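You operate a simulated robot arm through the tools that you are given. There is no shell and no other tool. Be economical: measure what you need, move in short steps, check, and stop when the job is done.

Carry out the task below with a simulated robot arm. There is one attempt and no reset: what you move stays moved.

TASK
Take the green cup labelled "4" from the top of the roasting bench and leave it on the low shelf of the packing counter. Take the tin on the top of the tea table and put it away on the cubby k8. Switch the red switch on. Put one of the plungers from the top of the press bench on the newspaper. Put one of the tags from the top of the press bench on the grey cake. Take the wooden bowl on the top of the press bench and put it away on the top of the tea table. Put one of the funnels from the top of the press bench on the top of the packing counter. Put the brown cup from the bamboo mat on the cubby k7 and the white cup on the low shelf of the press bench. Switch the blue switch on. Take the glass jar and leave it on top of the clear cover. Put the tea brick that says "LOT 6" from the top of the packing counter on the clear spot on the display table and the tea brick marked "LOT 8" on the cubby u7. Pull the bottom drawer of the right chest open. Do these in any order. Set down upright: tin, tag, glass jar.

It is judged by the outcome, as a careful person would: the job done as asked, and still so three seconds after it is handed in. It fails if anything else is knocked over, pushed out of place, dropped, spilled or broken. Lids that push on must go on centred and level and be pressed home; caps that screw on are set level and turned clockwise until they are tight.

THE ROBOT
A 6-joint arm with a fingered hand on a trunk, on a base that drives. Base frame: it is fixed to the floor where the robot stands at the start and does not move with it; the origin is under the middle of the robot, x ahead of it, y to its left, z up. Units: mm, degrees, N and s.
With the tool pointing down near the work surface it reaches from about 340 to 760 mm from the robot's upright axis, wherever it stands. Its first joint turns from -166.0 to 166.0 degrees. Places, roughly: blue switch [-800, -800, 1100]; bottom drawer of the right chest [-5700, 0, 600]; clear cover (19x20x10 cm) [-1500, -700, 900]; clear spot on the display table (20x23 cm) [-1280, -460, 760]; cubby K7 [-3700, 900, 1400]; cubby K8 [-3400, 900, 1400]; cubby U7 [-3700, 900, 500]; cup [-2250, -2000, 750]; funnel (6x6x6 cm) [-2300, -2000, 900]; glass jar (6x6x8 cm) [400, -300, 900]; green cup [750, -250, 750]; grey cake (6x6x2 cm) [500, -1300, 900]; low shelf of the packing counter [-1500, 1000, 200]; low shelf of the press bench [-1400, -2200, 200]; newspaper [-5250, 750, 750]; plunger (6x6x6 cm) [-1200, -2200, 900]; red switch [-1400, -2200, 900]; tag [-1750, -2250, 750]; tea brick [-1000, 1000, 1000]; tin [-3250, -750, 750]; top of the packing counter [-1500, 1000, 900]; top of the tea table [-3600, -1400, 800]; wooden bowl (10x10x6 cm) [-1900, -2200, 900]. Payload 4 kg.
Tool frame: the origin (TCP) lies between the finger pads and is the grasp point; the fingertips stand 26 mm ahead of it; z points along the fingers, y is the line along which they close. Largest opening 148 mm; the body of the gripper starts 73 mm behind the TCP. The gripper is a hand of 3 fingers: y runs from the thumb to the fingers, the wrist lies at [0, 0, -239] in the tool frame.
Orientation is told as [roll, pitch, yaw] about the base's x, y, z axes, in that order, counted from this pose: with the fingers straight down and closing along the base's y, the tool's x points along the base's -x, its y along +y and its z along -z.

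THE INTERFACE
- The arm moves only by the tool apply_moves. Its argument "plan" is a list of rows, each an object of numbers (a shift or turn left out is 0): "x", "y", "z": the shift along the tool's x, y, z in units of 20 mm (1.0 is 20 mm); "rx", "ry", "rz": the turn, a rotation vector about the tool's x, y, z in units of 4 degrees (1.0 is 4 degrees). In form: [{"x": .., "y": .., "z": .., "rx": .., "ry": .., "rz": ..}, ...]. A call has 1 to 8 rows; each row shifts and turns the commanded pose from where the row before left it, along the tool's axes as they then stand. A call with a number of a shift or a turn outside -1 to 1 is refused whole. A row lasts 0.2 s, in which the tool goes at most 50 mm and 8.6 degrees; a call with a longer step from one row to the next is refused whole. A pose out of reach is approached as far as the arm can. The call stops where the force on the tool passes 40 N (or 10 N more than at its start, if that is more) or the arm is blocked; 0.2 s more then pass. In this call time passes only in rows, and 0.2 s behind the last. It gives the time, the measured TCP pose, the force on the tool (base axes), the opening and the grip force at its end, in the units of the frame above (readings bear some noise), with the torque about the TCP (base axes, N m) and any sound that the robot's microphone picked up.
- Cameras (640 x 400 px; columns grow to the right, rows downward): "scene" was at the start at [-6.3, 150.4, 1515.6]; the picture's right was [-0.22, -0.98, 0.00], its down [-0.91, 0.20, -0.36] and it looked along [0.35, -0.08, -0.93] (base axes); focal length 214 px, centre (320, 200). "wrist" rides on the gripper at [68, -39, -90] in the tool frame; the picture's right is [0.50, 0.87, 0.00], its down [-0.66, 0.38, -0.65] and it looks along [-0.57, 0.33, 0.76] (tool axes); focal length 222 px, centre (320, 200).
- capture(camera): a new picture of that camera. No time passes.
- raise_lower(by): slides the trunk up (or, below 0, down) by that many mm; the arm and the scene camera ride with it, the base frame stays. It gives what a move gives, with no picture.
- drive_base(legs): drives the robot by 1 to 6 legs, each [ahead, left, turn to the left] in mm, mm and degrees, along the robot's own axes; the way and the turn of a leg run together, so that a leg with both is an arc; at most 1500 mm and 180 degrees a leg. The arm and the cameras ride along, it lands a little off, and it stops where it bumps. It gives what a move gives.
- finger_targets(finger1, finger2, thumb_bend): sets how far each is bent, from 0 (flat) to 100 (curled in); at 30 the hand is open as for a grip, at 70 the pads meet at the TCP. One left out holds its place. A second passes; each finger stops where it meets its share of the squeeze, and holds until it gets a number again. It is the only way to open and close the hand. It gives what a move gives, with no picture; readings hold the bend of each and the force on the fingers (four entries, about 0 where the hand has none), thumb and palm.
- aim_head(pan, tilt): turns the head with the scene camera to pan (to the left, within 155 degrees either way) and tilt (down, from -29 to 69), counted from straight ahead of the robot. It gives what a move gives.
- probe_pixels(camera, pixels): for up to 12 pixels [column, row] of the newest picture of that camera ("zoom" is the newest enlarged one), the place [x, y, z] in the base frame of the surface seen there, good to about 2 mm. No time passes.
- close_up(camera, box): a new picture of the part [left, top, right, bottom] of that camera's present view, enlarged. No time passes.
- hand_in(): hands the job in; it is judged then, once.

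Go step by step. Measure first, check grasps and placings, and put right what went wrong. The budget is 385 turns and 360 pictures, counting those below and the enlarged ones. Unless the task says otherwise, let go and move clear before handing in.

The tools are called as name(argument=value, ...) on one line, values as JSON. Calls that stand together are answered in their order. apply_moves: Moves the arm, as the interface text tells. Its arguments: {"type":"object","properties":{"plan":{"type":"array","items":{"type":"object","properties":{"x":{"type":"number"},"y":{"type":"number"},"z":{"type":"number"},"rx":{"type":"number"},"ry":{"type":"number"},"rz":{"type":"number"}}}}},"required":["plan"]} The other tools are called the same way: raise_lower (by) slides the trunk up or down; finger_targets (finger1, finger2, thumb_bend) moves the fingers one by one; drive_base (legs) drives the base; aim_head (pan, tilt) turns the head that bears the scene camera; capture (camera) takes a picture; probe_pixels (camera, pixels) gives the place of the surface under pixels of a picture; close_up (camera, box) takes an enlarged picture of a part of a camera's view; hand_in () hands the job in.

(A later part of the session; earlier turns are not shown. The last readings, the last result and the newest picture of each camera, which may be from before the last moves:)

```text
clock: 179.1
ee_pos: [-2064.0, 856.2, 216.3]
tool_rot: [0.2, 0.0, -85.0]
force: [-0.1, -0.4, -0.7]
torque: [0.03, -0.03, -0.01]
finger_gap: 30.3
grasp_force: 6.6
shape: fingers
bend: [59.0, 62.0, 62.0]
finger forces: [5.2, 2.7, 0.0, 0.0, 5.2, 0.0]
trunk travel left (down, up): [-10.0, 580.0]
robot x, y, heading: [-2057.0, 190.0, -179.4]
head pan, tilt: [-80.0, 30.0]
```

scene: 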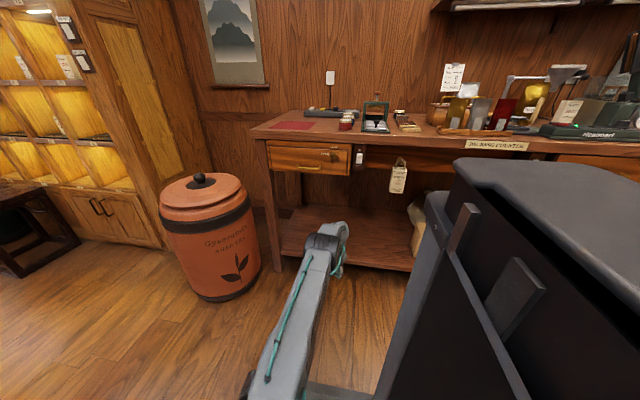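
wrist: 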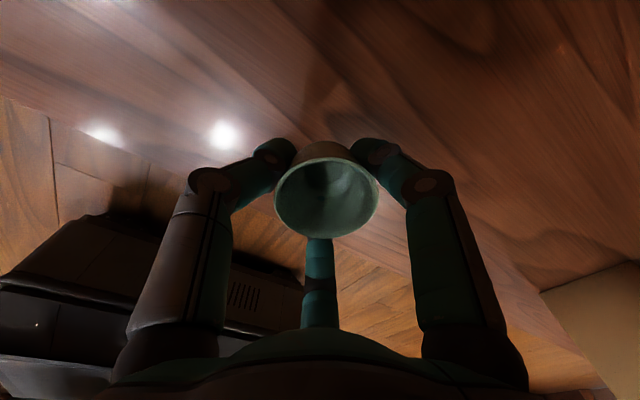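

apply_moves(plan=[{"z": 0.1}, {"z": 0.1}])

apply_moves(plan=[{"z": 0.08}, {"z": 0.08}])

```text
clock: 179.7
ee_pos: [-2064.2, 858.1, 214.0]
tool_rot: [0.1, 0.1, -84.9]
force: [0.6, 0.2, 0.2]
torque: [0.0, 0.01, 0.01]
finger_gap: 30.3
grasp_force: 6.7
shape: fingers
bend: [59.0, 62.0, 62.0]
finger forces: [5.2, 2.7, 0.0, 0.0, 5.1, 0.1]
trunk travel left (down, up): [-10.0, 580.0]
robot x, y, heading: [-2057.3, 189.9, -179.9]
head pan, tilt: [-80.0, 30.0]
```

```text
clock: 180.3
ee_pos: [-2063.8, 857.9, 212.5]
tool_rot: [0.1, 0.2, -84.9]
force: [-1.2, 0.7, 13.6]
torque: [0.25, -0.02, 0.01]
finger_gap: 30.1
grasp_force: 13.5
shape: fingers
bend: [60.0, 62.0, 62.0]
finger forces: [15.2, 3.4, 0.1, 0.0, 8.6, 0.0]
trunk travel left (down, up): [-10.0, 580.0]
robot x, y, heading: [-2048.8, 188.8, -179.6]
head pan, tilt: [-80.0, 30.0]
```

Cup is down on the shelf (13.6 N contact). Release and lift away.

finger_targets(finger1=42, finger2=42, thumb_bend=42)

apply_moves(plan=[{"z": -1}, {"z": -1}, {"z": -1}, {"z": -1}])

capture(camera="wrist")

drive_base(legs=[[0, 250, 0]])

capture(camera="scene")

```text
clock: 181.3
ee_pos: [-2063.5, 857.0, 212.0]
tool_rot: [0.0, 0.3, -84.8]
force: [-1.2, 5.9, 24.3]
torque: [-0.52, -0.09, -0.11]
finger_gap: 88.6
grasp_force: 11.6
shape: fingers
bend: [42.0, 46.0, 42.0]
finger forces: [0.4, 18.4, 0.0, 0.1, 5.6, 0.0]
trunk travel left (down, up): [-10.0, 580.0]
robot x, y, heading: [-2053.2, 186.3, -179.9]
head pan, tilt: [-80.0, 30.0]
```

```text
clock: 182.3
ee_pos: [-2064.3, 856.0, 289.6]
tool_rot: [0.1, 0.1, -84.9]
force: [-0.7, -0.8, -0.2]
torque: [0.01, -0.01, -0.01]
finger_gap: 89.0
grasp_force: 0.1
shape: fingers
bend: [42.0, 42.0, 42.0]
finger forces: [0.1, 0.0, 0.1, 0.0, 0.1, 0.1]
trunk travel left (down, up): [-10.0, 580.0]
robot x, y, heading: [-2052.8, 188.8, -179.5]
head pan, tilt: [-80.0, 30.0]
```

```text
305 pictures are left
```

wrist: 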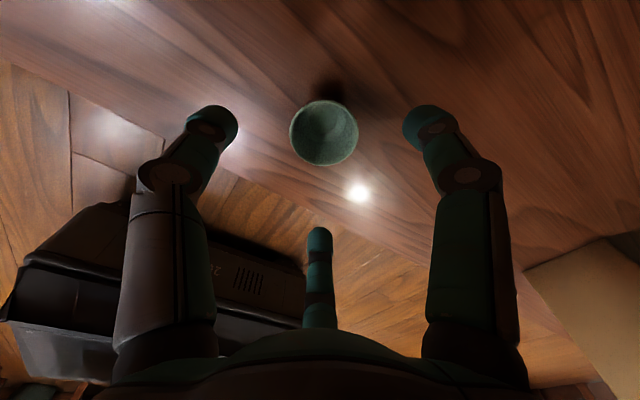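

```text
clock: 184.1
ee_pos: [-2064.2, 604.7, 289.8]
tool_rot: [0.1, 0.0, -84.7]
force: [0.0, -0.2, 0.3]
torque: [-0.01, -0.02, 0.03]
finger_gap: 88.8
grasp_force: 0.0
shape: fingers
bend: [42.0, 42.0, 42.0]
finger forces: [0.0, 0.1, 0.0, 0.0, 0.0, 0.0]
trunk travel left (down, up): [-10.0, 580.0]
robot x, y, heading: [-2053.1, -62.6, -179.4]
head pan, tilt: [-80.0, 30.0]
```

```text
304 pictures are left
```

scene: 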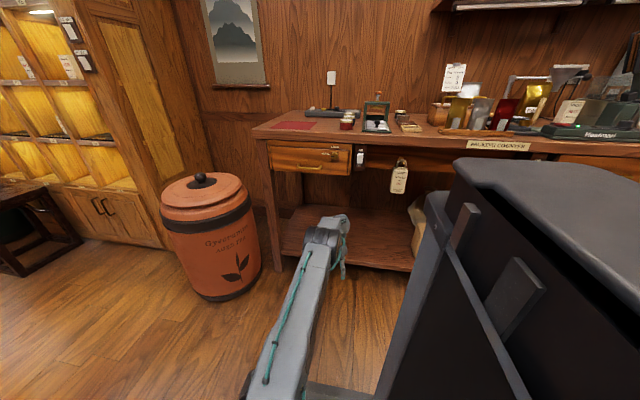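

Cup 4 stands on the packing counter's low shelf. Next the tea bricks: raise trunk, drive back along the counter, and look at its top.

raise_lower(by=400)

raise_lower(by=180)

drive_base(legs=[[-1000, 0, 0]])

aim_head(pan=-95, tilt=35)

capture(camera="scene")

```text
clock: 187.9
ee_pos: [-2064.1, 605.6, 689.3]
tool_rot: [0.2, 0.0, -84.6]
force: [-0.8, 0.3, 0.5]
torque: [-0.02, -0.02, -0.04]
finger_gap: 88.8
grasp_force: 0.0
shape: fingers
bend: [42.0, 42.0, 42.0]
finger forces: [0.0, 0.0, 0.0, 0.0, 0.0, 0.1]
trunk travel left (down, up): [-410.0, 180.0]
robot x, y, heading: [-2054.3, -61.6, -179.5]
head pan, tilt: [-80.0, 30.0]
```

```text
clock: 189.9
ee_pos: [-2064.4, 604.8, 868.9]
tool_rot: [0.1, 0.1, -84.8]
force: [-0.1, -0.5, 0.9]
torque: [-0.03, -0.01, 0.02]
finger_gap: 88.6
grasp_force: 0.1
shape: fingers
bend: [42.0, 42.0, 42.0]
finger forces: [0.0, 0.0, 0.1, 0.1, 0.1, 0.0]
trunk travel left (down, up): [-590.0, 0.0]
robot x, y, heading: [-2052.1, -67.4, -179.6]
head pan, tilt: [-80.0, 30.0]
```

```text
clock: 195.2
ee_pos: [-1057.9, 611.7, 870.4]
tool_rot: [0.2, 0.0, -85.0]
force: [-0.5, 0.0, 1.2]
torque: [0.01, 0.0, -0.01]
finger_gap: 89.0
grasp_force: 0.0
shape: fingers
bend: [42.0, 42.0, 42.0]
finger forces: [0.1, 0.0, 0.0, 0.0, 0.1, 0.0]
trunk travel left (down, up): [-590.0, 0.0]
robot x, y, heading: [-1047.7, -54.2, -179.7]
head pan, tilt: [-80.0, 30.0]
```

```text
clock: 195.9
ee_pos: [-1057.1, 612.5, 870.3]
tool_rot: [0.1, 0.0, -85.0]
force: [-0.1, 0.1, -0.2]
torque: [0.0, 0.03, 0.02]
finger_gap: 88.7
grasp_force: 0.1
shape: fingers
bend: [42.0, 42.0, 42.0]
finger forces: [0.0, 0.0, 0.0, 0.0, 0.1, 0.1]
trunk travel left (down, up): [-590.0, 0.0]
robot x, y, heading: [-1049.6, -56.1, -179.8]
head pan, tilt: [-95.0, 35.0]
```

```text
303 pictures are left
```

scene: 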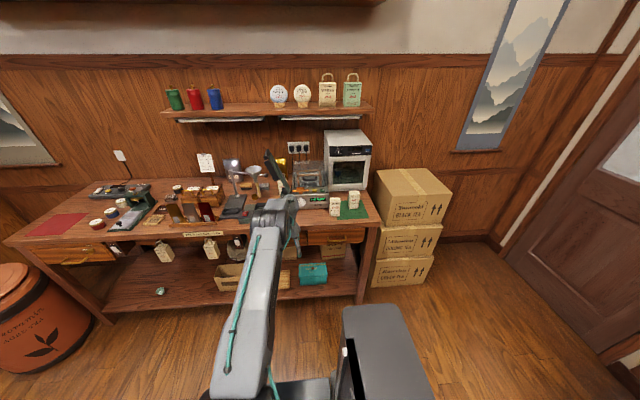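

Cup visible on the shelf at (160,292). Zoom on the bricks on the green mat at (345,205).

close_up(camera="scene", box=[285, 165, 381, 225])

probe_pixels(camera="zoom", pixels=[[310, 225], [320, 315], [350, 315], [300, 210], [355, 210], [430, 185], [475, 180], [455, 245], [425, 170], [480, 160], [330, 205], [455, 165]])

close_up(camera="scene", box=[323, 188, 365, 220])

```text
6.67 times, centred on (333, 195) of scene
```

zoom: 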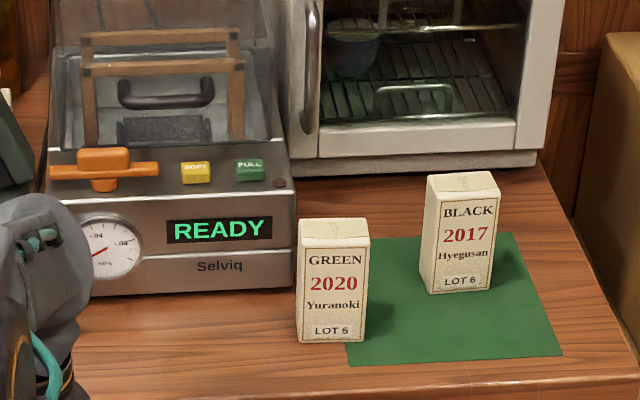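

```text
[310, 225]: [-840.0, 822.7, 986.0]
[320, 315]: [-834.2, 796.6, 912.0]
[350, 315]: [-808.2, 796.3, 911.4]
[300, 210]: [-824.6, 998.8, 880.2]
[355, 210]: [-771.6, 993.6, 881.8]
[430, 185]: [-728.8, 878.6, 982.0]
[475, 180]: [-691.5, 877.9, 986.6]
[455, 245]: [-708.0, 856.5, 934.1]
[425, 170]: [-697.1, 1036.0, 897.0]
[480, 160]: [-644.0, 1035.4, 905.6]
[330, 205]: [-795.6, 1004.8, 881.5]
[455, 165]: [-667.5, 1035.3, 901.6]
```

```text
12.50 times, centred on (344, 204) of scene
```

zoom: 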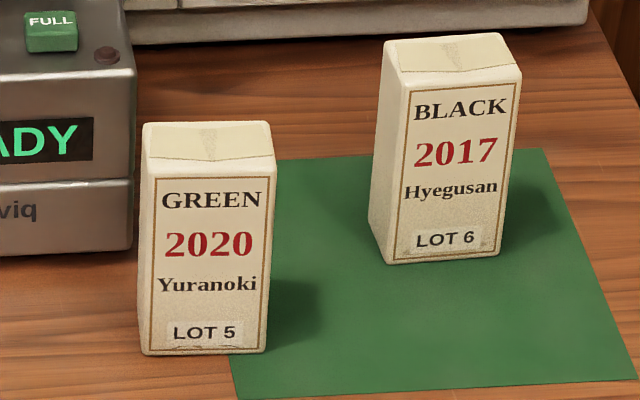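

LOT 6 brick found (≈(-710,870), top 986). Probe its top outline.

probe_pixels(camera="zoom", pixels=[[398, 76], [515, 62], [390, 45], [495, 36], [450, 55], [405, 255], [500, 245], [378, 225], [450, 40]])

```text
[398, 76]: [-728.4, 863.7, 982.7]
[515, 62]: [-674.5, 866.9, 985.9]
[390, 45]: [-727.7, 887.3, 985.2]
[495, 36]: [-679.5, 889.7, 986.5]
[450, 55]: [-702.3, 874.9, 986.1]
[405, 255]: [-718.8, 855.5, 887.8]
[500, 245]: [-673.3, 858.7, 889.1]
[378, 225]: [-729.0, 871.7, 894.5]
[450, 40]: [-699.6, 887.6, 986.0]
```

LOT 6 centre ≈ (-702,875), 58×36×105. Raise the arm and position above it.

apply_moves(plan=[{"z": -1}, {"z": -1}, {"z": -1}, {"z": -1}, {"z": -1}, {"z": -1}, {"z": -1}, {"z": -1}])

apply_moves(plan=[{"z": -1}, {"z": -0.5}])

drive_base(legs=[[-355, 0, 0], [0, -260, 0]])

capture(camera="wrist")

```text
clock: 197.7
ee_pos: [-1057.5, 611.9, 1030.3]
tool_rot: [0.2, 0.1, -85.0]
force: [-0.6, 0.7, -0.1]
torque: [-0.01, -0.01, -0.01]
finger_gap: 88.8
grasp_force: 0.1
shape: fingers
bend: [42.0, 42.0, 42.0]
finger forces: [0.0, 0.0, 0.1, 0.0, 0.0, 0.1]
trunk travel left (down, up): [-590.0, 0.0]
robot x, y, heading: [-1050.3, -57.2, -179.7]
head pan, tilt: [-95.0, 35.0]
```

```text
clock: 198.3
ee_pos: [-1056.8, 612.1, 1060.1]
tool_rot: [0.2, 0.0, -85.0]
force: [-0.1, -0.2, -0.4]
torque: [-0.01, -0.01, 0.01]
finger_gap: 89.0
grasp_force: 0.0
shape: fingers
bend: [42.0, 42.0, 42.0]
finger forces: [0.1, 0.1, 0.0, 0.0, 0.0, 0.1]
trunk travel left (down, up): [-590.0, 0.0]
robot x, y, heading: [-1048.0, -57.2, -179.7]
head pan, tilt: [-95.0, 35.0]
```

```text
clock: 202.1
ee_pos: [-706.0, 874.3, 1060.8]
tool_rot: [0.1, 0.1, -84.9]
force: [0.3, 0.0, 0.0]
torque: [-0.02, 0.0, -0.01]
finger_gap: 88.8
grasp_force: 0.0
shape: fingers
bend: [42.0, 42.0, 42.0]
finger forces: [0.1, 0.0, 0.0, 0.0, 0.0, 0.1]
trunk travel left (down, up): [-590.0, 0.0]
robot x, y, heading: [-695.1, 208.3, -179.8]
head pan, tilt: [-95.0, 35.0]
```

```text
300 pictures are left
```

wrist: 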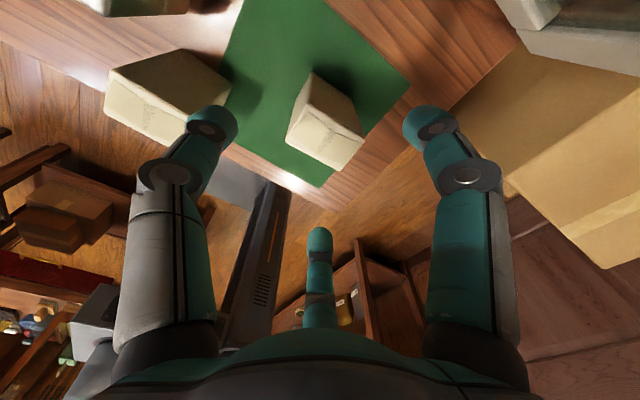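

probe_pixels(camera="wrist", pixels=[[296, 135], [330, 165], [355, 135], [325, 110], [338, 145], [315, 80], [190, 125]])

```text
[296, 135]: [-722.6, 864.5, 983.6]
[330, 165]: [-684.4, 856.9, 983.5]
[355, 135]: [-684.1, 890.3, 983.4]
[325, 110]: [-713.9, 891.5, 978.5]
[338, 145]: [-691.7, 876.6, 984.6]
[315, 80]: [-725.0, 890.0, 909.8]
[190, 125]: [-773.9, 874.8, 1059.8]
```

Aligned. Descend 95 mm and grip.

apply_moves(plan=[{"y": 0.2, "z": 0.95}, {"z": 0.95}, {"z": 0.95}, {"z": 0.95}, {"z": 0.95}])

finger_targets(finger1=68, finger2=68, thumb_bend=68)

capture(camera="wrist")

```text
clock: 203.3
ee_pos: [-703.2, 874.5, 965.5]
tool_rot: [0.1, -0.1, -84.9]
force: [0.0, 0.4, 0.6]
torque: [-0.01, -0.04, 0.01]
finger_gap: 89.0
grasp_force: 0.1
shape: fingers
bend: [42.0, 42.0, 42.0]
finger forces: [0.0, 0.0, 0.0, 0.0, 0.0, 0.0]
trunk travel left (down, up): [-590.0, 0.0]
robot x, y, heading: [-697.0, 202.5, -179.6]
head pan, tilt: [-95.0, 35.0]
```

```text
clock: 204.3
ee_pos: [-702.5, 876.3, 964.9]
tool_rot: [0.1, -0.1, -85.0]
force: [-0.5, 0.4, 0.4]
torque: [0.05, 0.03, 0.0]
finger_gap: 30.5
grasp_force: 10.7
shape: fingers
bend: [58.0, 59.0, 63.0]
finger forces: [6.9, 6.9, 0.1, 0.0, 8.2, 0.0]
trunk travel left (down, up): [-590.0, 0.0]
robot x, y, heading: [-693.9, 211.3, -179.6]
head pan, tilt: [-95.0, 35.0]
```

```text
299 pictures are left
```

wrist: 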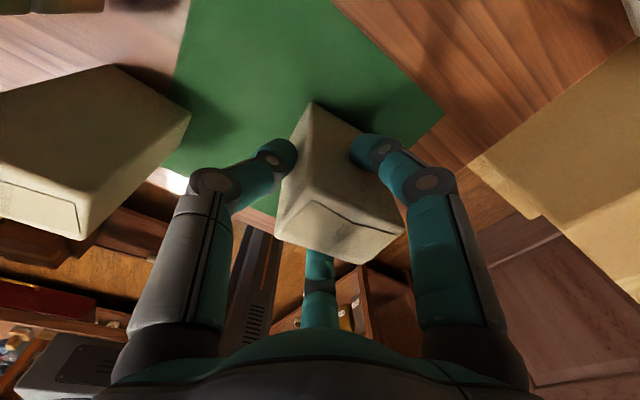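

Gripped (10.7 N). Lift and back away from the counter.

apply_moves(plan=[{"z": -1}, {"z": -1}, {"z": -1}, {"z": -1}, {"z": -1}])

capture(camera="wrist")

drive_base(legs=[[0, 300, 0]])

aim_head(pan=60, tilt=40)

capture(camera="scene")

```text
clock: 205.5
ee_pos: [-702.0, 874.7, 1065.4]
tool_rot: [0.2, 0.1, -84.8]
force: [-0.4, 0.1, -2.1]
torque: [0.02, 0.01, 0.05]
finger_gap: 30.1
grasp_force: 11.1
shape: fingers
bend: [58.0, 59.0, 63.0]
finger forces: [6.6, 6.7, 0.1, 0.0, 8.2, 0.1]
trunk travel left (down, up): [-590.0, 0.0]
robot x, y, heading: [-696.5, 205.5, -179.7]
head pan, tilt: [-95.0, 35.0]
```

```text
298 pictures are left
```

wrist: 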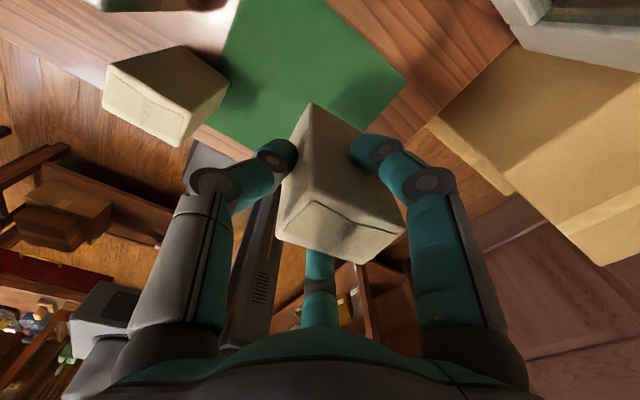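

```text
clock: 207.5
ee_pos: [-701.6, 573.9, 1063.9]
tool_rot: [0.1, 0.1, -84.9]
force: [-0.7, 0.1, -1.1]
torque: [0.0, 0.0, 0.01]
finger_gap: 30.3
grasp_force: 10.6
shape: fingers
bend: [58.0, 59.0, 63.0]
finger forces: [6.8, 6.7, 0.0, 0.0, 8.1, 0.0]
trunk travel left (down, up): [-590.0, 0.0]
robot x, y, heading: [-691.7, -93.6, -179.6]
head pan, tilt: [-95.0, 35.0]
```

```text
clock: 209.9
ee_pos: [-701.4, 574.7, 1065.0]
tool_rot: [0.1, 0.0, -84.9]
force: [-0.6, -0.2, -1.8]
torque: [-0.01, 0.01, -0.01]
finger_gap: 30.3
grasp_force: 10.7
shape: fingers
bend: [58.0, 59.0, 63.0]
finger forces: [6.9, 6.6, 0.0, 0.0, 8.1, 0.0]
trunk travel left (down, up): [-590.0, 0.0]
robot x, y, heading: [-694.1, -94.1, -179.7]
head pan, tilt: [60.0, 40.0]
```

```text
297 pictures are left
```

scene: 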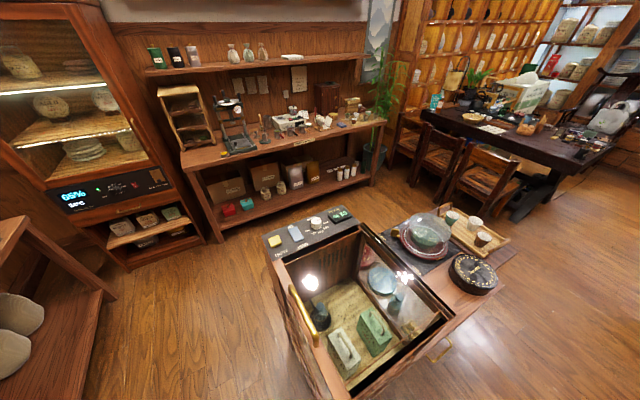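

The display table shows an open-topped case (at (360,310)), a slate, the domed stand (430,230) and a tray. Probe for the clear spot at (-1280,-460).

close_up(camera="scene", box=[250, 190, 520, 400])

probe_pixels(camera="zoom", pixels=[[250, 180], [180, 230], [370, 70], [540, 210], [460, 230], [430, 300], [90, 105], [160, 70], [210, 240], [500, 130], [430, 80], [600, 70]])

```text
1.90 times, centred on (385, 295) of scene
```

zoom: 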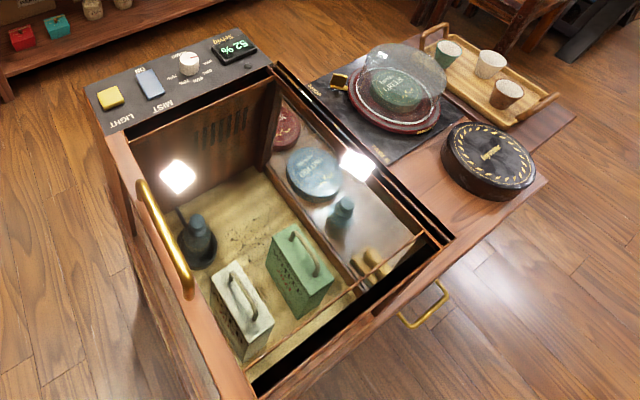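

```text
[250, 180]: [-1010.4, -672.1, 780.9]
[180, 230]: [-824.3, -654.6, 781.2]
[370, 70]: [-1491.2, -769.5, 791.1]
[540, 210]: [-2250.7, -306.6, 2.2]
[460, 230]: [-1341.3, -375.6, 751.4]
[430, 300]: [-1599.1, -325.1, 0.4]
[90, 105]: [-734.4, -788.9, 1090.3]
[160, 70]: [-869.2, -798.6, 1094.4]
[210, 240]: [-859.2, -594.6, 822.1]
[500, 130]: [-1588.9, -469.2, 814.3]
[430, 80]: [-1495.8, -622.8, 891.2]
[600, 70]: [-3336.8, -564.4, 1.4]
```

The clear spot is the bare wood between the case and the black round tin. Probe its borders.

probe_pixels(camera="zoom", pixels=[[420, 180], [450, 200], [470, 180], [440, 160], [415, 150], [480, 215], [455, 235], [425, 240], [452, 150], [505, 200], [190, 280], [330, 370]])

```text
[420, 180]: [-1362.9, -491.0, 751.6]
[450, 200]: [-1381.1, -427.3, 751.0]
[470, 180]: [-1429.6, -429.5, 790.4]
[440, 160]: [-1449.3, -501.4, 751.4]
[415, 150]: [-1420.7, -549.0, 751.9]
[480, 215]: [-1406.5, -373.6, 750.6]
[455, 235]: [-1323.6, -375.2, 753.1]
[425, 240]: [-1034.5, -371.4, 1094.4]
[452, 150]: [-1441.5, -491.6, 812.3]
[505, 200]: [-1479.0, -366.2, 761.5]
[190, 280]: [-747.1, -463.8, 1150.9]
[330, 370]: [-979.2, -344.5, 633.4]
```

Spot is free: x −1060…−1410, table z 751. Maneuver around: back up, turn right 180°, go to heading 0 in front of the display table.

drive_base(legs=[[-250, 0, 0], [0, 0, -180], [0, 490, 0], [-840, 0, 0]])

aim_head(pan=-90, tilt=45)

capture(camera="scene")

```text
clock: 225.7
ee_pos: [-1268.9, -268.1, 1064.9]
tool_rot: [0.2, -0.1, 94.9]
force: [0.4, 1.0, -1.7]
torque: [-0.03, -0.03, 0.02]
finger_gap: 29.9
grasp_force: 10.2
shape: fingers
bend: [58.0, 59.0, 63.0]
finger forces: [6.3, 5.9, 0.0, 0.0, 7.9, 0.1]
trunk travel left (down, up): [-590.0, 0.0]
robot x, y, heading: [-1270.8, 399.0, 0.2]
head pan, tilt: [60.0, 40.0]
```

```text
clock: 228.0
ee_pos: [-1268.2, -267.2, 1064.7]
tool_rot: [0.1, 0.0, 94.8]
force: [-0.1, 1.1, -1.7]
torque: [0.0, -0.02, 0.01]
finger_gap: 29.9
grasp_force: 9.9
shape: fingers
bend: [58.0, 59.0, 63.0]
finger forces: [6.4, 5.9, 0.0, 0.1, 7.8, 0.0]
trunk travel left (down, up): [-590.0, 0.0]
robot x, y, heading: [-1272.5, 399.8, 0.1]
head pan, tilt: [-90.0, 45.0]
```

```text
295 pictures are left
```

scene: 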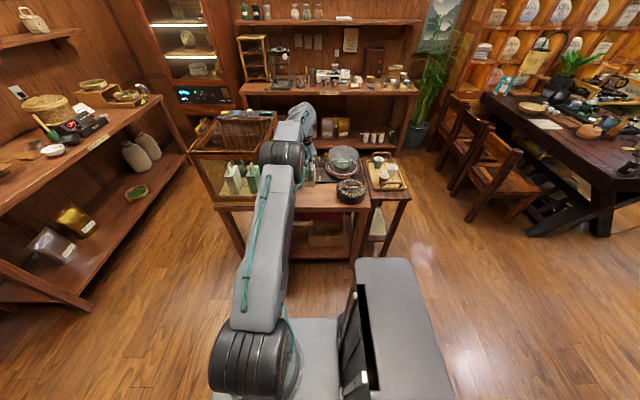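

Drive right 193 mm over the spot and lower.

drive_base(legs=[[-10, -193, 0]])

capture(camera="wrist")

raise_lower(by=-215)

apply_moves(plan=[{"z": 0.2}, {"z": 0.2}, {"z": 0.15}])

```text
clock: 229.6
ee_pos: [-1281.6, -459.4, 1064.1]
tool_rot: [0.1, 0.1, 94.7]
force: [-0.8, -0.4, -2.5]
torque: [0.01, -0.02, 0.01]
finger_gap: 29.9
grasp_force: 9.9
shape: fingers
bend: [58.0, 59.0, 63.0]
finger forces: [6.4, 5.9, 0.1, 0.0, 7.7, 0.0]
trunk travel left (down, up): [-590.0, 0.0]
robot x, y, heading: [-1280.9, 211.5, 0.1]
head pan, tilt: [-90.0, 45.0]
```

```text
294 pictures are left
```

wrist: 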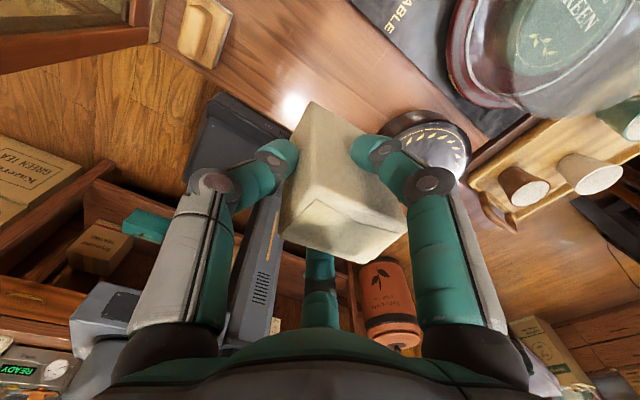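

```text
clock: 231.8
ee_pos: [-1279.6, -459.0, 850.3]
tool_rot: [0.0, 0.1, 94.6]
force: [0.8, -0.4, -1.2]
torque: [-0.05, 0.01, -0.02]
finger_gap: 30.0
grasp_force: 10.5
shape: fingers
bend: [58.0, 59.0, 63.0]
finger forces: [6.4, 5.9, 0.0, 0.1, 7.7, 0.0]
trunk travel left (down, up): [-375.0, 215.0]
robot x, y, heading: [-1279.5, 213.4, -0.1]
head pan, tilt: [-90.0, 45.0]
```

```text
clock: 232.7
ee_pos: [-1278.6, -458.2, 837.9]
tool_rot: [0.0, 0.0, 94.6]
force: [0.0, -0.5, -1.7]
torque: [-0.01, 0.01, -0.01]
finger_gap: 29.5
grasp_force: 9.6
shape: fingers
bend: [58.0, 59.0, 63.0]
finger forces: [6.4, 5.8, 0.1, 0.0, 7.7, 0.0]
trunk travel left (down, up): [-375.0, 215.0]
robot x, y, heading: [-1284.4, 209.5, -0.1]
head pan, tilt: [-90.0, 45.0]
```

apply_moves(plan=[{"z": 0.1}, {"z": 0.1}])

apply_moves(plan=[{"z": 0.08}])

```text
clock: 233.2
ee_pos: [-1280.7, -460.4, 835.8]
tool_rot: [0.1, 0.1, 94.7]
force: [1.6, 0.7, 1.2]
torque: [0.0, 0.03, 0.0]
finger_gap: 29.5
grasp_force: 10.2
shape: fingers
bend: [58.0, 59.0, 63.0]
finger forces: [6.6, 6.1, 0.1, 0.0, 8.7, 0.0]
trunk travel left (down, up): [-375.0, 215.0]
robot x, y, heading: [-1282.6, 207.1, 0.1]
head pan, tilt: [-90.0, 45.0]
```

```text
clock: 233.7
ee_pos: [-1278.9, -459.5, 834.0]
tool_rot: [0.1, 0.2, 94.6]
force: [4.0, -0.8, 5.8]
torque: [0.0, 0.0, -0.01]
finger_gap: 29.7
grasp_force: 11.4
shape: fingers
bend: [58.0, 59.0, 63.0]
finger forces: [6.8, 6.3, 0.0, 0.0, 9.9, 0.0]
trunk travel left (down, up): [-375.0, 215.0]
robot x, y, heading: [-1276.4, 206.6, -0.4]
head pan, tilt: [-90.0, 45.0]
```

Touching (5.8 N). Release and rise; check.

finger_targets(finger1=42, finger2=42, thumb_bend=42)

raise_lower(by=215)

capture(camera="wrist")

drive_base(legs=[[0, 200, 0]])

aim_head(pan=120, tilt=35)

capture(camera="scene")

```text
clock: 234.7
ee_pos: [-1280.2, -459.3, 833.2]
tool_rot: [0.1, 0.1, 94.6]
force: [-0.1, 0.3, 0.0]
torque: [0.03, 0.0, 0.01]
finger_gap: 88.0
grasp_force: 0.1
shape: fingers
bend: [42.0, 42.0, 42.0]
finger forces: [0.0, 0.0, 0.1, 0.0, 0.0, 0.0]
trunk travel left (down, up): [-375.0, 215.0]
robot x, y, heading: [-1281.3, 206.4, -0.2]
head pan, tilt: [-90.0, 45.0]
```

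```text
clock: 236.9
ee_pos: [-1280.7, -458.8, 1046.8]
tool_rot: [0.0, 0.0, 94.6]
force: [-0.9, 0.0, 0.3]
torque: [-0.02, 0.0, 0.0]
finger_gap: 87.7
grasp_force: 0.0
shape: fingers
bend: [42.0, 42.0, 42.0]
finger forces: [0.0, 0.0, 0.1, 0.0, 0.0, 0.0]
trunk travel left (down, up): [-590.0, 0.0]
robot x, y, heading: [-1278.6, 207.5, -0.5]
head pan, tilt: [-90.0, 45.0]
```

```text
293 pictures are left
```

wrist: 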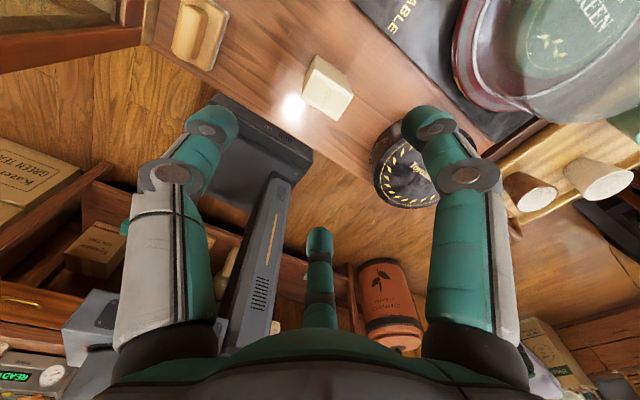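

```text
clock: 238.5
ee_pos: [-1279.1, -261.9, 1048.5]
tool_rot: [0.2, 0.2, 94.7]
force: [0.1, 0.3, -0.2]
torque: [0.0, 0.0, -0.01]
finger_gap: 88.2
grasp_force: 0.2
shape: fingers
bend: [42.0, 42.0, 42.0]
finger forces: [0.1, 0.1, 0.0, 0.0, 0.0, 0.0]
trunk travel left (down, up): [-590.0, 0.0]
robot x, y, heading: [-1278.8, 405.0, -0.1]
head pan, tilt: [-90.0, 45.0]
```

```text
clock: 241.6
ee_pos: [-1278.5, -262.1, 1048.2]
tool_rot: [0.2, 0.0, 94.6]
force: [0.5, 0.0, -0.6]
torque: [-0.03, -0.03, 0.0]
finger_gap: 88.1
grasp_force: 0.0
shape: fingers
bend: [42.0, 42.0, 42.0]
finger forces: [0.0, 0.0, 0.0, 0.0, 0.0, 0.1]
trunk travel left (down, up): [-590.0, 0.0]
robot x, y, heading: [-1277.4, 401.9, -0.2]
head pan, tilt: [120.0, 35.0]
```

```text
292 pictures are left
```

scene: 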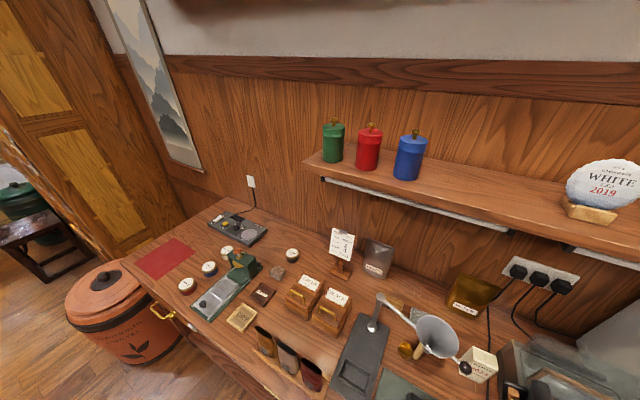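

LOT 6 stands on the clear spot. A third brick appears at (480,365); zoom there.

aim_head(pan=95, tilt=40)

capture(camera="scene")

```text
clock: 242.4
ee_pos: [-1279.4, -262.9, 1047.9]
tool_rot: [0.2, 0.1, 94.6]
force: [0.8, 0.0, 0.2]
torque: [0.02, 0.02, -0.01]
finger_gap: 87.8
grasp_force: 0.0
shape: fingers
bend: [42.0, 42.0, 42.0]
finger forces: [0.1, 0.1, 0.1, 0.0, 0.0, 0.0]
trunk travel left (down, up): [-590.0, 0.0]
robot x, y, heading: [-1280.6, 405.4, 0.1]
head pan, tilt: [95.0, 40.0]
```

```text
291 pictures are left
```

scene: 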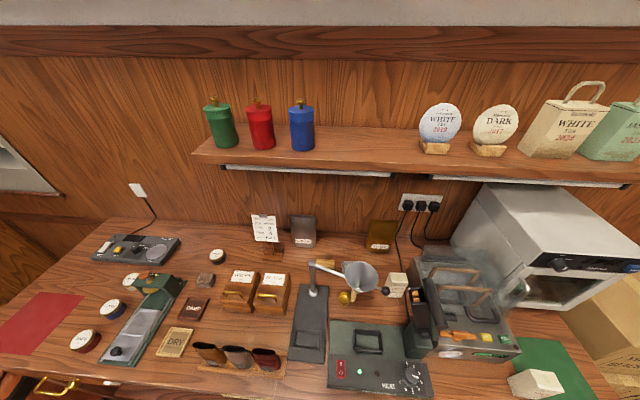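

close_up(camera="scene", box=[300, 250, 440, 340])

probe_pixels(camera="zoom", pixels=[[425, 110], [470, 110], [440, 160], [405, 130], [405, 190], [450, 215], [260, 160], [490, 180], [280, 110], [200, 200], [440, 130], [430, 250]])

close_up(camera="scene", box=[376, 264, 416, 304])

```text
4.44 times, centred on (370, 295) of scene
```

zoom: 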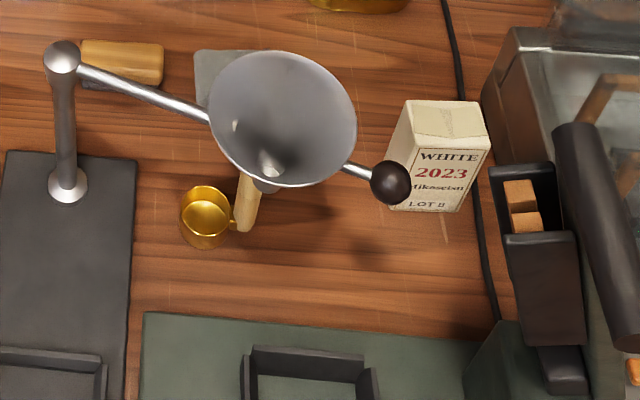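

```text
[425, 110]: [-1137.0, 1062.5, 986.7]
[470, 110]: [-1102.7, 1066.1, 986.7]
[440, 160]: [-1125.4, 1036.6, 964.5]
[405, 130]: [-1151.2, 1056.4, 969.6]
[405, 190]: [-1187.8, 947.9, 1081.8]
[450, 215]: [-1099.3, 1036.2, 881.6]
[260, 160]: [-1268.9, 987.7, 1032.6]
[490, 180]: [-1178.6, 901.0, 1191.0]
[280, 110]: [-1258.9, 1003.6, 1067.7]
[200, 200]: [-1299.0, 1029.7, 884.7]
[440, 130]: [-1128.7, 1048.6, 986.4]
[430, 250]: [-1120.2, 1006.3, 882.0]
```

```text
10.00 times, centred on (396, 284) of scene
```

zoom: 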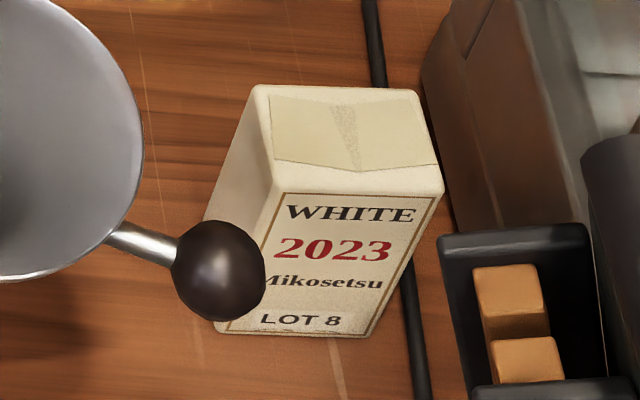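

LOT 8 brick confirmed at ≈(-1122,1055), hemmed in by the funnel stand's knob, the sealer lever and the vacuum machine. Measure those obstacles.

probe_pixels(camera="scene", pixels=[[410, 290], [418, 320], [412, 350], [384, 291], [360, 262], [375, 280], [430, 275], [430, 320], [350, 172], [440, 180], [455, 260], [405, 240]])

close_up(camera="scene", box=[360, 220, 540, 370])

```text
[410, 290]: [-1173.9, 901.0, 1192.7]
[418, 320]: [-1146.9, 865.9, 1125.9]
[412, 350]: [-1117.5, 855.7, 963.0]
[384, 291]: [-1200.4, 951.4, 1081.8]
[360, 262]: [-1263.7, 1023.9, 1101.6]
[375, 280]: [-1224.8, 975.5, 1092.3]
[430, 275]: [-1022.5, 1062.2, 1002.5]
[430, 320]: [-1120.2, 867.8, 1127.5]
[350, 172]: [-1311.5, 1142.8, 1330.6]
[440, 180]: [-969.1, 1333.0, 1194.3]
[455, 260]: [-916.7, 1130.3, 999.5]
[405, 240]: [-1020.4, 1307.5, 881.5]
```

```text
2.67 times, centred on (450, 295) of scene
```

zoom: 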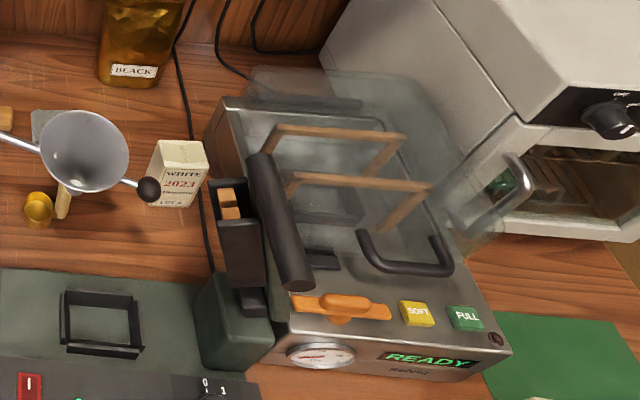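

probe_pixels(camera="zoom", pixels=[[260, 165], [280, 220], [298, 275], [240, 200], [245, 250], [240, 300], [230, 330], [300, 130], [350, 185], [400, 260], [520, 175], [225, 140]])

```text
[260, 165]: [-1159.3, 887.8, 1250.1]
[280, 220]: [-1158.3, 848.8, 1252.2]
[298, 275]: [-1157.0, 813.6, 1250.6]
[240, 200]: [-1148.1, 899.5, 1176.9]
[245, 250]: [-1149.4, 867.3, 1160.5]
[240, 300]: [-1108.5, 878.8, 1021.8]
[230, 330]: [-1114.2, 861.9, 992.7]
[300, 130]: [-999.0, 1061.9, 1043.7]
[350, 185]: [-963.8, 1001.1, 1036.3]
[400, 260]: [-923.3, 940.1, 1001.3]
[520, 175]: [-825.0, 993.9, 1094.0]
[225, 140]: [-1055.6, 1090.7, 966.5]
```

Plan for LOT 8: approach diagonally from the right over the vacuum machine. First check cubby u7's shape so I grasp suitably; drive toward the cubby wall.

drive_base(legs=[[-1400, -100, 0], [-300, 0, 0]])

aim_head(pan=125, tilt=15)

capture(camera="scene")

```text
clock: 247.3
ee_pos: [-2290.8, -336.2, 1047.8]
tool_rot: [0.1, 0.0, 95.1]
force: [0.0, -1.0, 0.4]
torque: [0.0, 0.08, 0.0]
finger_gap: 88.1
grasp_force: 0.0
shape: fingers
bend: [42.0, 42.0, 42.0]
finger forces: [0.1, 0.1, 0.0, 0.0, 0.1, 0.0]
trunk travel left (down, up): [-590.0, 0.0]
robot x, y, heading: [-2293.8, 332.7, 0.1]
head pan, tilt: [95.0, 40.0]
stopped in leg 1: the robot was blocked; the commanded pose is now the measured one
```

```text
clock: 248.3
ee_pos: [-2292.0, -335.3, 1047.7]
tool_rot: [0.0, 0.1, 94.9]
force: [-0.1, 0.0, -0.2]
torque: [0.0, -0.03, -0.02]
finger_gap: 88.2
grasp_force: 0.1
shape: fingers
bend: [42.0, 42.0, 42.0]
finger forces: [0.0, 0.1, 0.0, 0.1, 0.1, 0.0]
trunk travel left (down, up): [-590.0, 0.0]
robot x, y, heading: [-2298.4, 330.2, 0.4]
head pan, tilt: [125.0, 15.0]
```

```text
287 pictures are left
```

scene: 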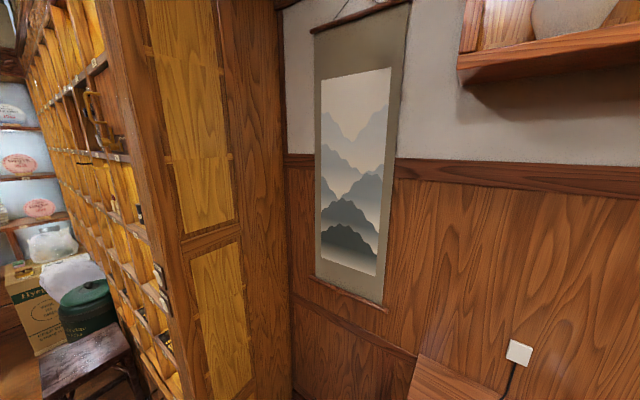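

Blocked by the barrel. Shift right and continue to view the cubby wall frontally.

drive_base(legs=[[50, 0, 0], [0, -260, 0], [-900, 0, 0]])

aim_head(pan=120, tilt=15)

capture(camera="scene")

```text
clock: 255.1
ee_pos: [-3155.8, -595.3, 1048.6]
tool_rot: [0.1, 0.0, 94.5]
force: [-0.8, -0.2, -0.2]
torque: [0.02, 0.01, 0.02]
finger_gap: 88.2
grasp_force: 0.1
shape: fingers
bend: [42.0, 42.0, 42.0]
finger forces: [0.0, 0.1, 0.1, 0.0, 0.1, 0.1]
trunk travel left (down, up): [-590.0, 0.0]
robot x, y, heading: [-3152.5, 73.1, -0.1]
head pan, tilt: [125.0, 15.0]
```

```text
clock: 255.7
ee_pos: [-3154.1, -595.8, 1048.8]
tool_rot: [0.0, 0.1, 94.5]
force: [0.1, -0.5, -0.3]
torque: [0.03, 0.05, -0.01]
finger_gap: 88.4
grasp_force: 0.0
shape: fingers
bend: [42.0, 42.0, 42.0]
finger forces: [0.0, 0.0, 0.1, 0.0, 0.0, 0.0]
trunk travel left (down, up): [-590.0, 0.0]
robot x, y, heading: [-3155.8, 72.0, -0.1]
head pan, tilt: [120.0, 15.0]
```

```text
286 pictures are left
```

scene: 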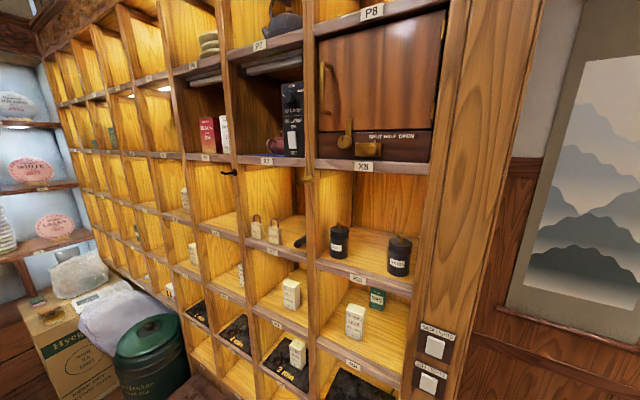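

Labels visible: "P8" (371,12), "K8" (365,168). Zoom in to read the grid and probe.

close_up(camera="scene", box=[180, 0, 450, 190])

close_up(camera="scene", box=[180, 180, 450, 400])

probe_pixels(camera="scene", pixels=[[365, 168], [371, 12], [380, 100], [265, 162], [300, 260], [355, 280], [270, 250], [290, 340], [260, 45], [325, 90], [268, 120], [346, 130]])

```text
2.11 times, centred on (315, 95) of scene
```

zoom: 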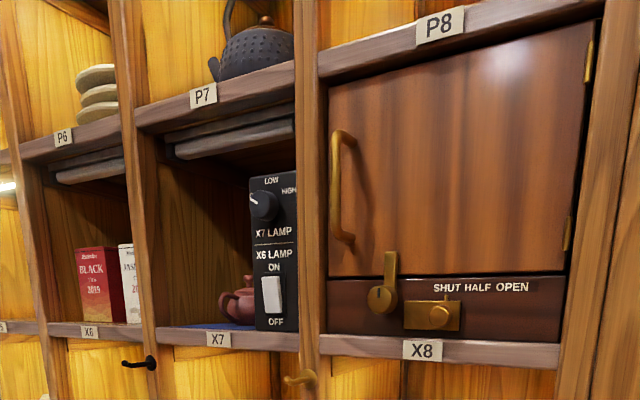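

```text
1.82 times, centred on (315, 290) of scene
```

zoom: 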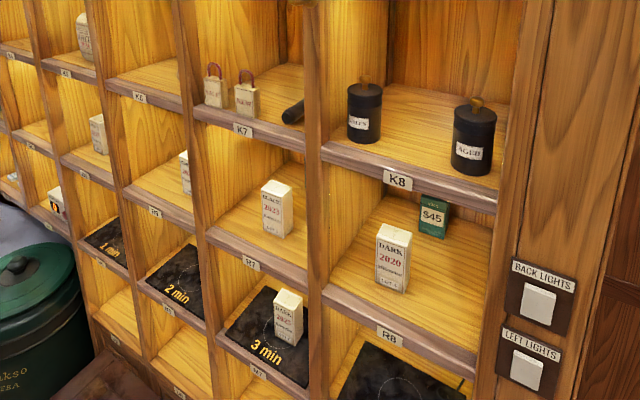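

```text
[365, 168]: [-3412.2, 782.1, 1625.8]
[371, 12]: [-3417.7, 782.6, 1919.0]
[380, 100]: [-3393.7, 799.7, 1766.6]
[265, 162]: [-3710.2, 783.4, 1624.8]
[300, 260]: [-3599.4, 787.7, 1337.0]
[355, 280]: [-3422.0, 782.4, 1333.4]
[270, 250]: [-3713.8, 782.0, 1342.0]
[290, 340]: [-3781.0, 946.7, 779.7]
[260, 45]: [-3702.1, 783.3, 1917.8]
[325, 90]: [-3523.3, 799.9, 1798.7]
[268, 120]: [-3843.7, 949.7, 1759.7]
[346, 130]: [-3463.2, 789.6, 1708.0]
```

Cells: K8 floor ≈1345, opening ~265×270 mm, face y≈783; U7 in the bottom row. The tea table is right here, so do the tin → K8 first. Look at the tea table.

aim_head(pan=-100, tilt=45)

capture(camera="scene")

```text
clock: 258.9
ee_pos: [-3155.7, -596.4, 1047.7]
tool_rot: [0.2, 0.3, 94.5]
force: [-0.3, -0.3, -0.2]
torque: [-0.03, 0.0, 0.04]
finger_gap: 88.2
grasp_force: 0.1
shape: fingers
bend: [42.0, 42.0, 42.0]
finger forces: [0.0, 0.0, 0.0, 0.0, 0.0, 0.0]
trunk travel left (down, up): [-590.0, 0.0]
robot x, y, heading: [-3155.0, 74.9, -0.2]
head pan, tilt: [-100.0, 45.0]
```

```text
283 pictures are left
```

scene: 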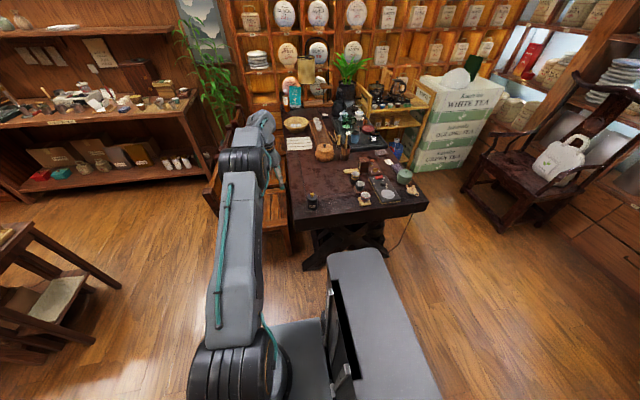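

close_up(camera="scene", box=[270, 60, 440, 220])

probe_pixels(camera="zoom", pixels=[[105, 330], [105, 355], [105, 310], [60, 340], [150, 375], [330, 330], [95, 170], [130, 230], [70, 225], [230, 350], [340, 290], [540, 320]])

```text
2.50 times, centred on (355, 140) of scene
```

zoom: 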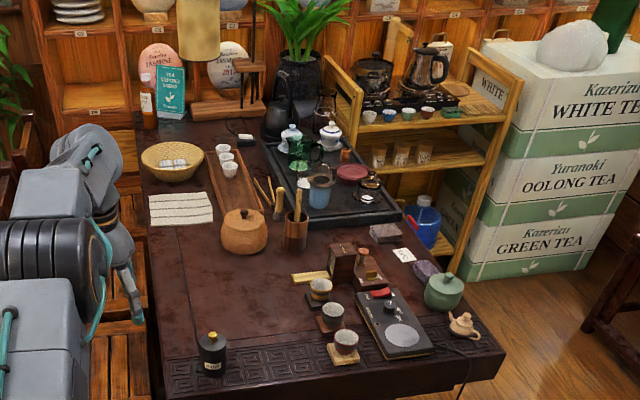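

```text
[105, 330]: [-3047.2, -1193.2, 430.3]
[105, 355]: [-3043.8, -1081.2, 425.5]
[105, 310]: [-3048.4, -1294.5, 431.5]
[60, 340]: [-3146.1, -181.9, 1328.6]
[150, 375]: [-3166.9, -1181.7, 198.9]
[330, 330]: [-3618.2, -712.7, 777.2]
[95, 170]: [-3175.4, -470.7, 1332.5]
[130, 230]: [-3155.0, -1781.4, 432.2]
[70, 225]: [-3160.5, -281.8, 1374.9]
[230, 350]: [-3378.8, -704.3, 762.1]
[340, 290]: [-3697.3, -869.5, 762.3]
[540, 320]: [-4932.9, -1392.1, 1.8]
```

The tin is the black canister at zoom (212,355). Zoom in and probe its shape.

close_up(camera="scene", box=[300, 180, 340, 220])

probe_pixels(camera="zoom", pixels=[[320, 120], [320, 160], [250, 180], [390, 180], [320, 250], [320, 320], [320, 350], [260, 260], [380, 260], [300, 135], [450, 330]])

```text
10.00 times, centred on (320, 200) of scene
```

zoom: 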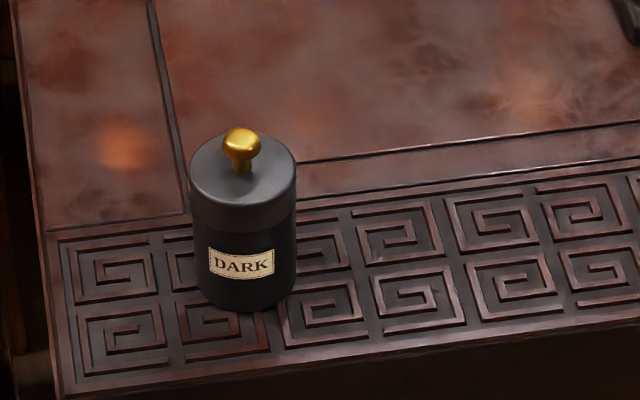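

```text
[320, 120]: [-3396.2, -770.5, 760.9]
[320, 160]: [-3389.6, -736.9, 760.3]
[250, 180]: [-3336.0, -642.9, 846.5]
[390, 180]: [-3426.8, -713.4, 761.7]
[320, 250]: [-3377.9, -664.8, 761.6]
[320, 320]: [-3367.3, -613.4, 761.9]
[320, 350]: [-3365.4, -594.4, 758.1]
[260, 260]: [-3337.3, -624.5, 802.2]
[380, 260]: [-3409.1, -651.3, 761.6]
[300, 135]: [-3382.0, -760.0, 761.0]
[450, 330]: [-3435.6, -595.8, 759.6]
```

probe_pixels(camera="zoom", pixels=[[196, 170], [290, 170], [243, 200], [215, 145], [275, 145], [242, 137], [245, 295], [205, 250], [290, 250], [265, 185]])

```text
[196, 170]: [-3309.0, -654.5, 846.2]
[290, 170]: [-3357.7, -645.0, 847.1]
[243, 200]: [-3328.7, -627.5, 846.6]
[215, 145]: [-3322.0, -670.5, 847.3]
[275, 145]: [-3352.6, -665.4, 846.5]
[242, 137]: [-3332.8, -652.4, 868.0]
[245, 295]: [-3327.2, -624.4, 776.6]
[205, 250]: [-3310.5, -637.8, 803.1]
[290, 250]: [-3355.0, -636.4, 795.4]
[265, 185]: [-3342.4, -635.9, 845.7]
```

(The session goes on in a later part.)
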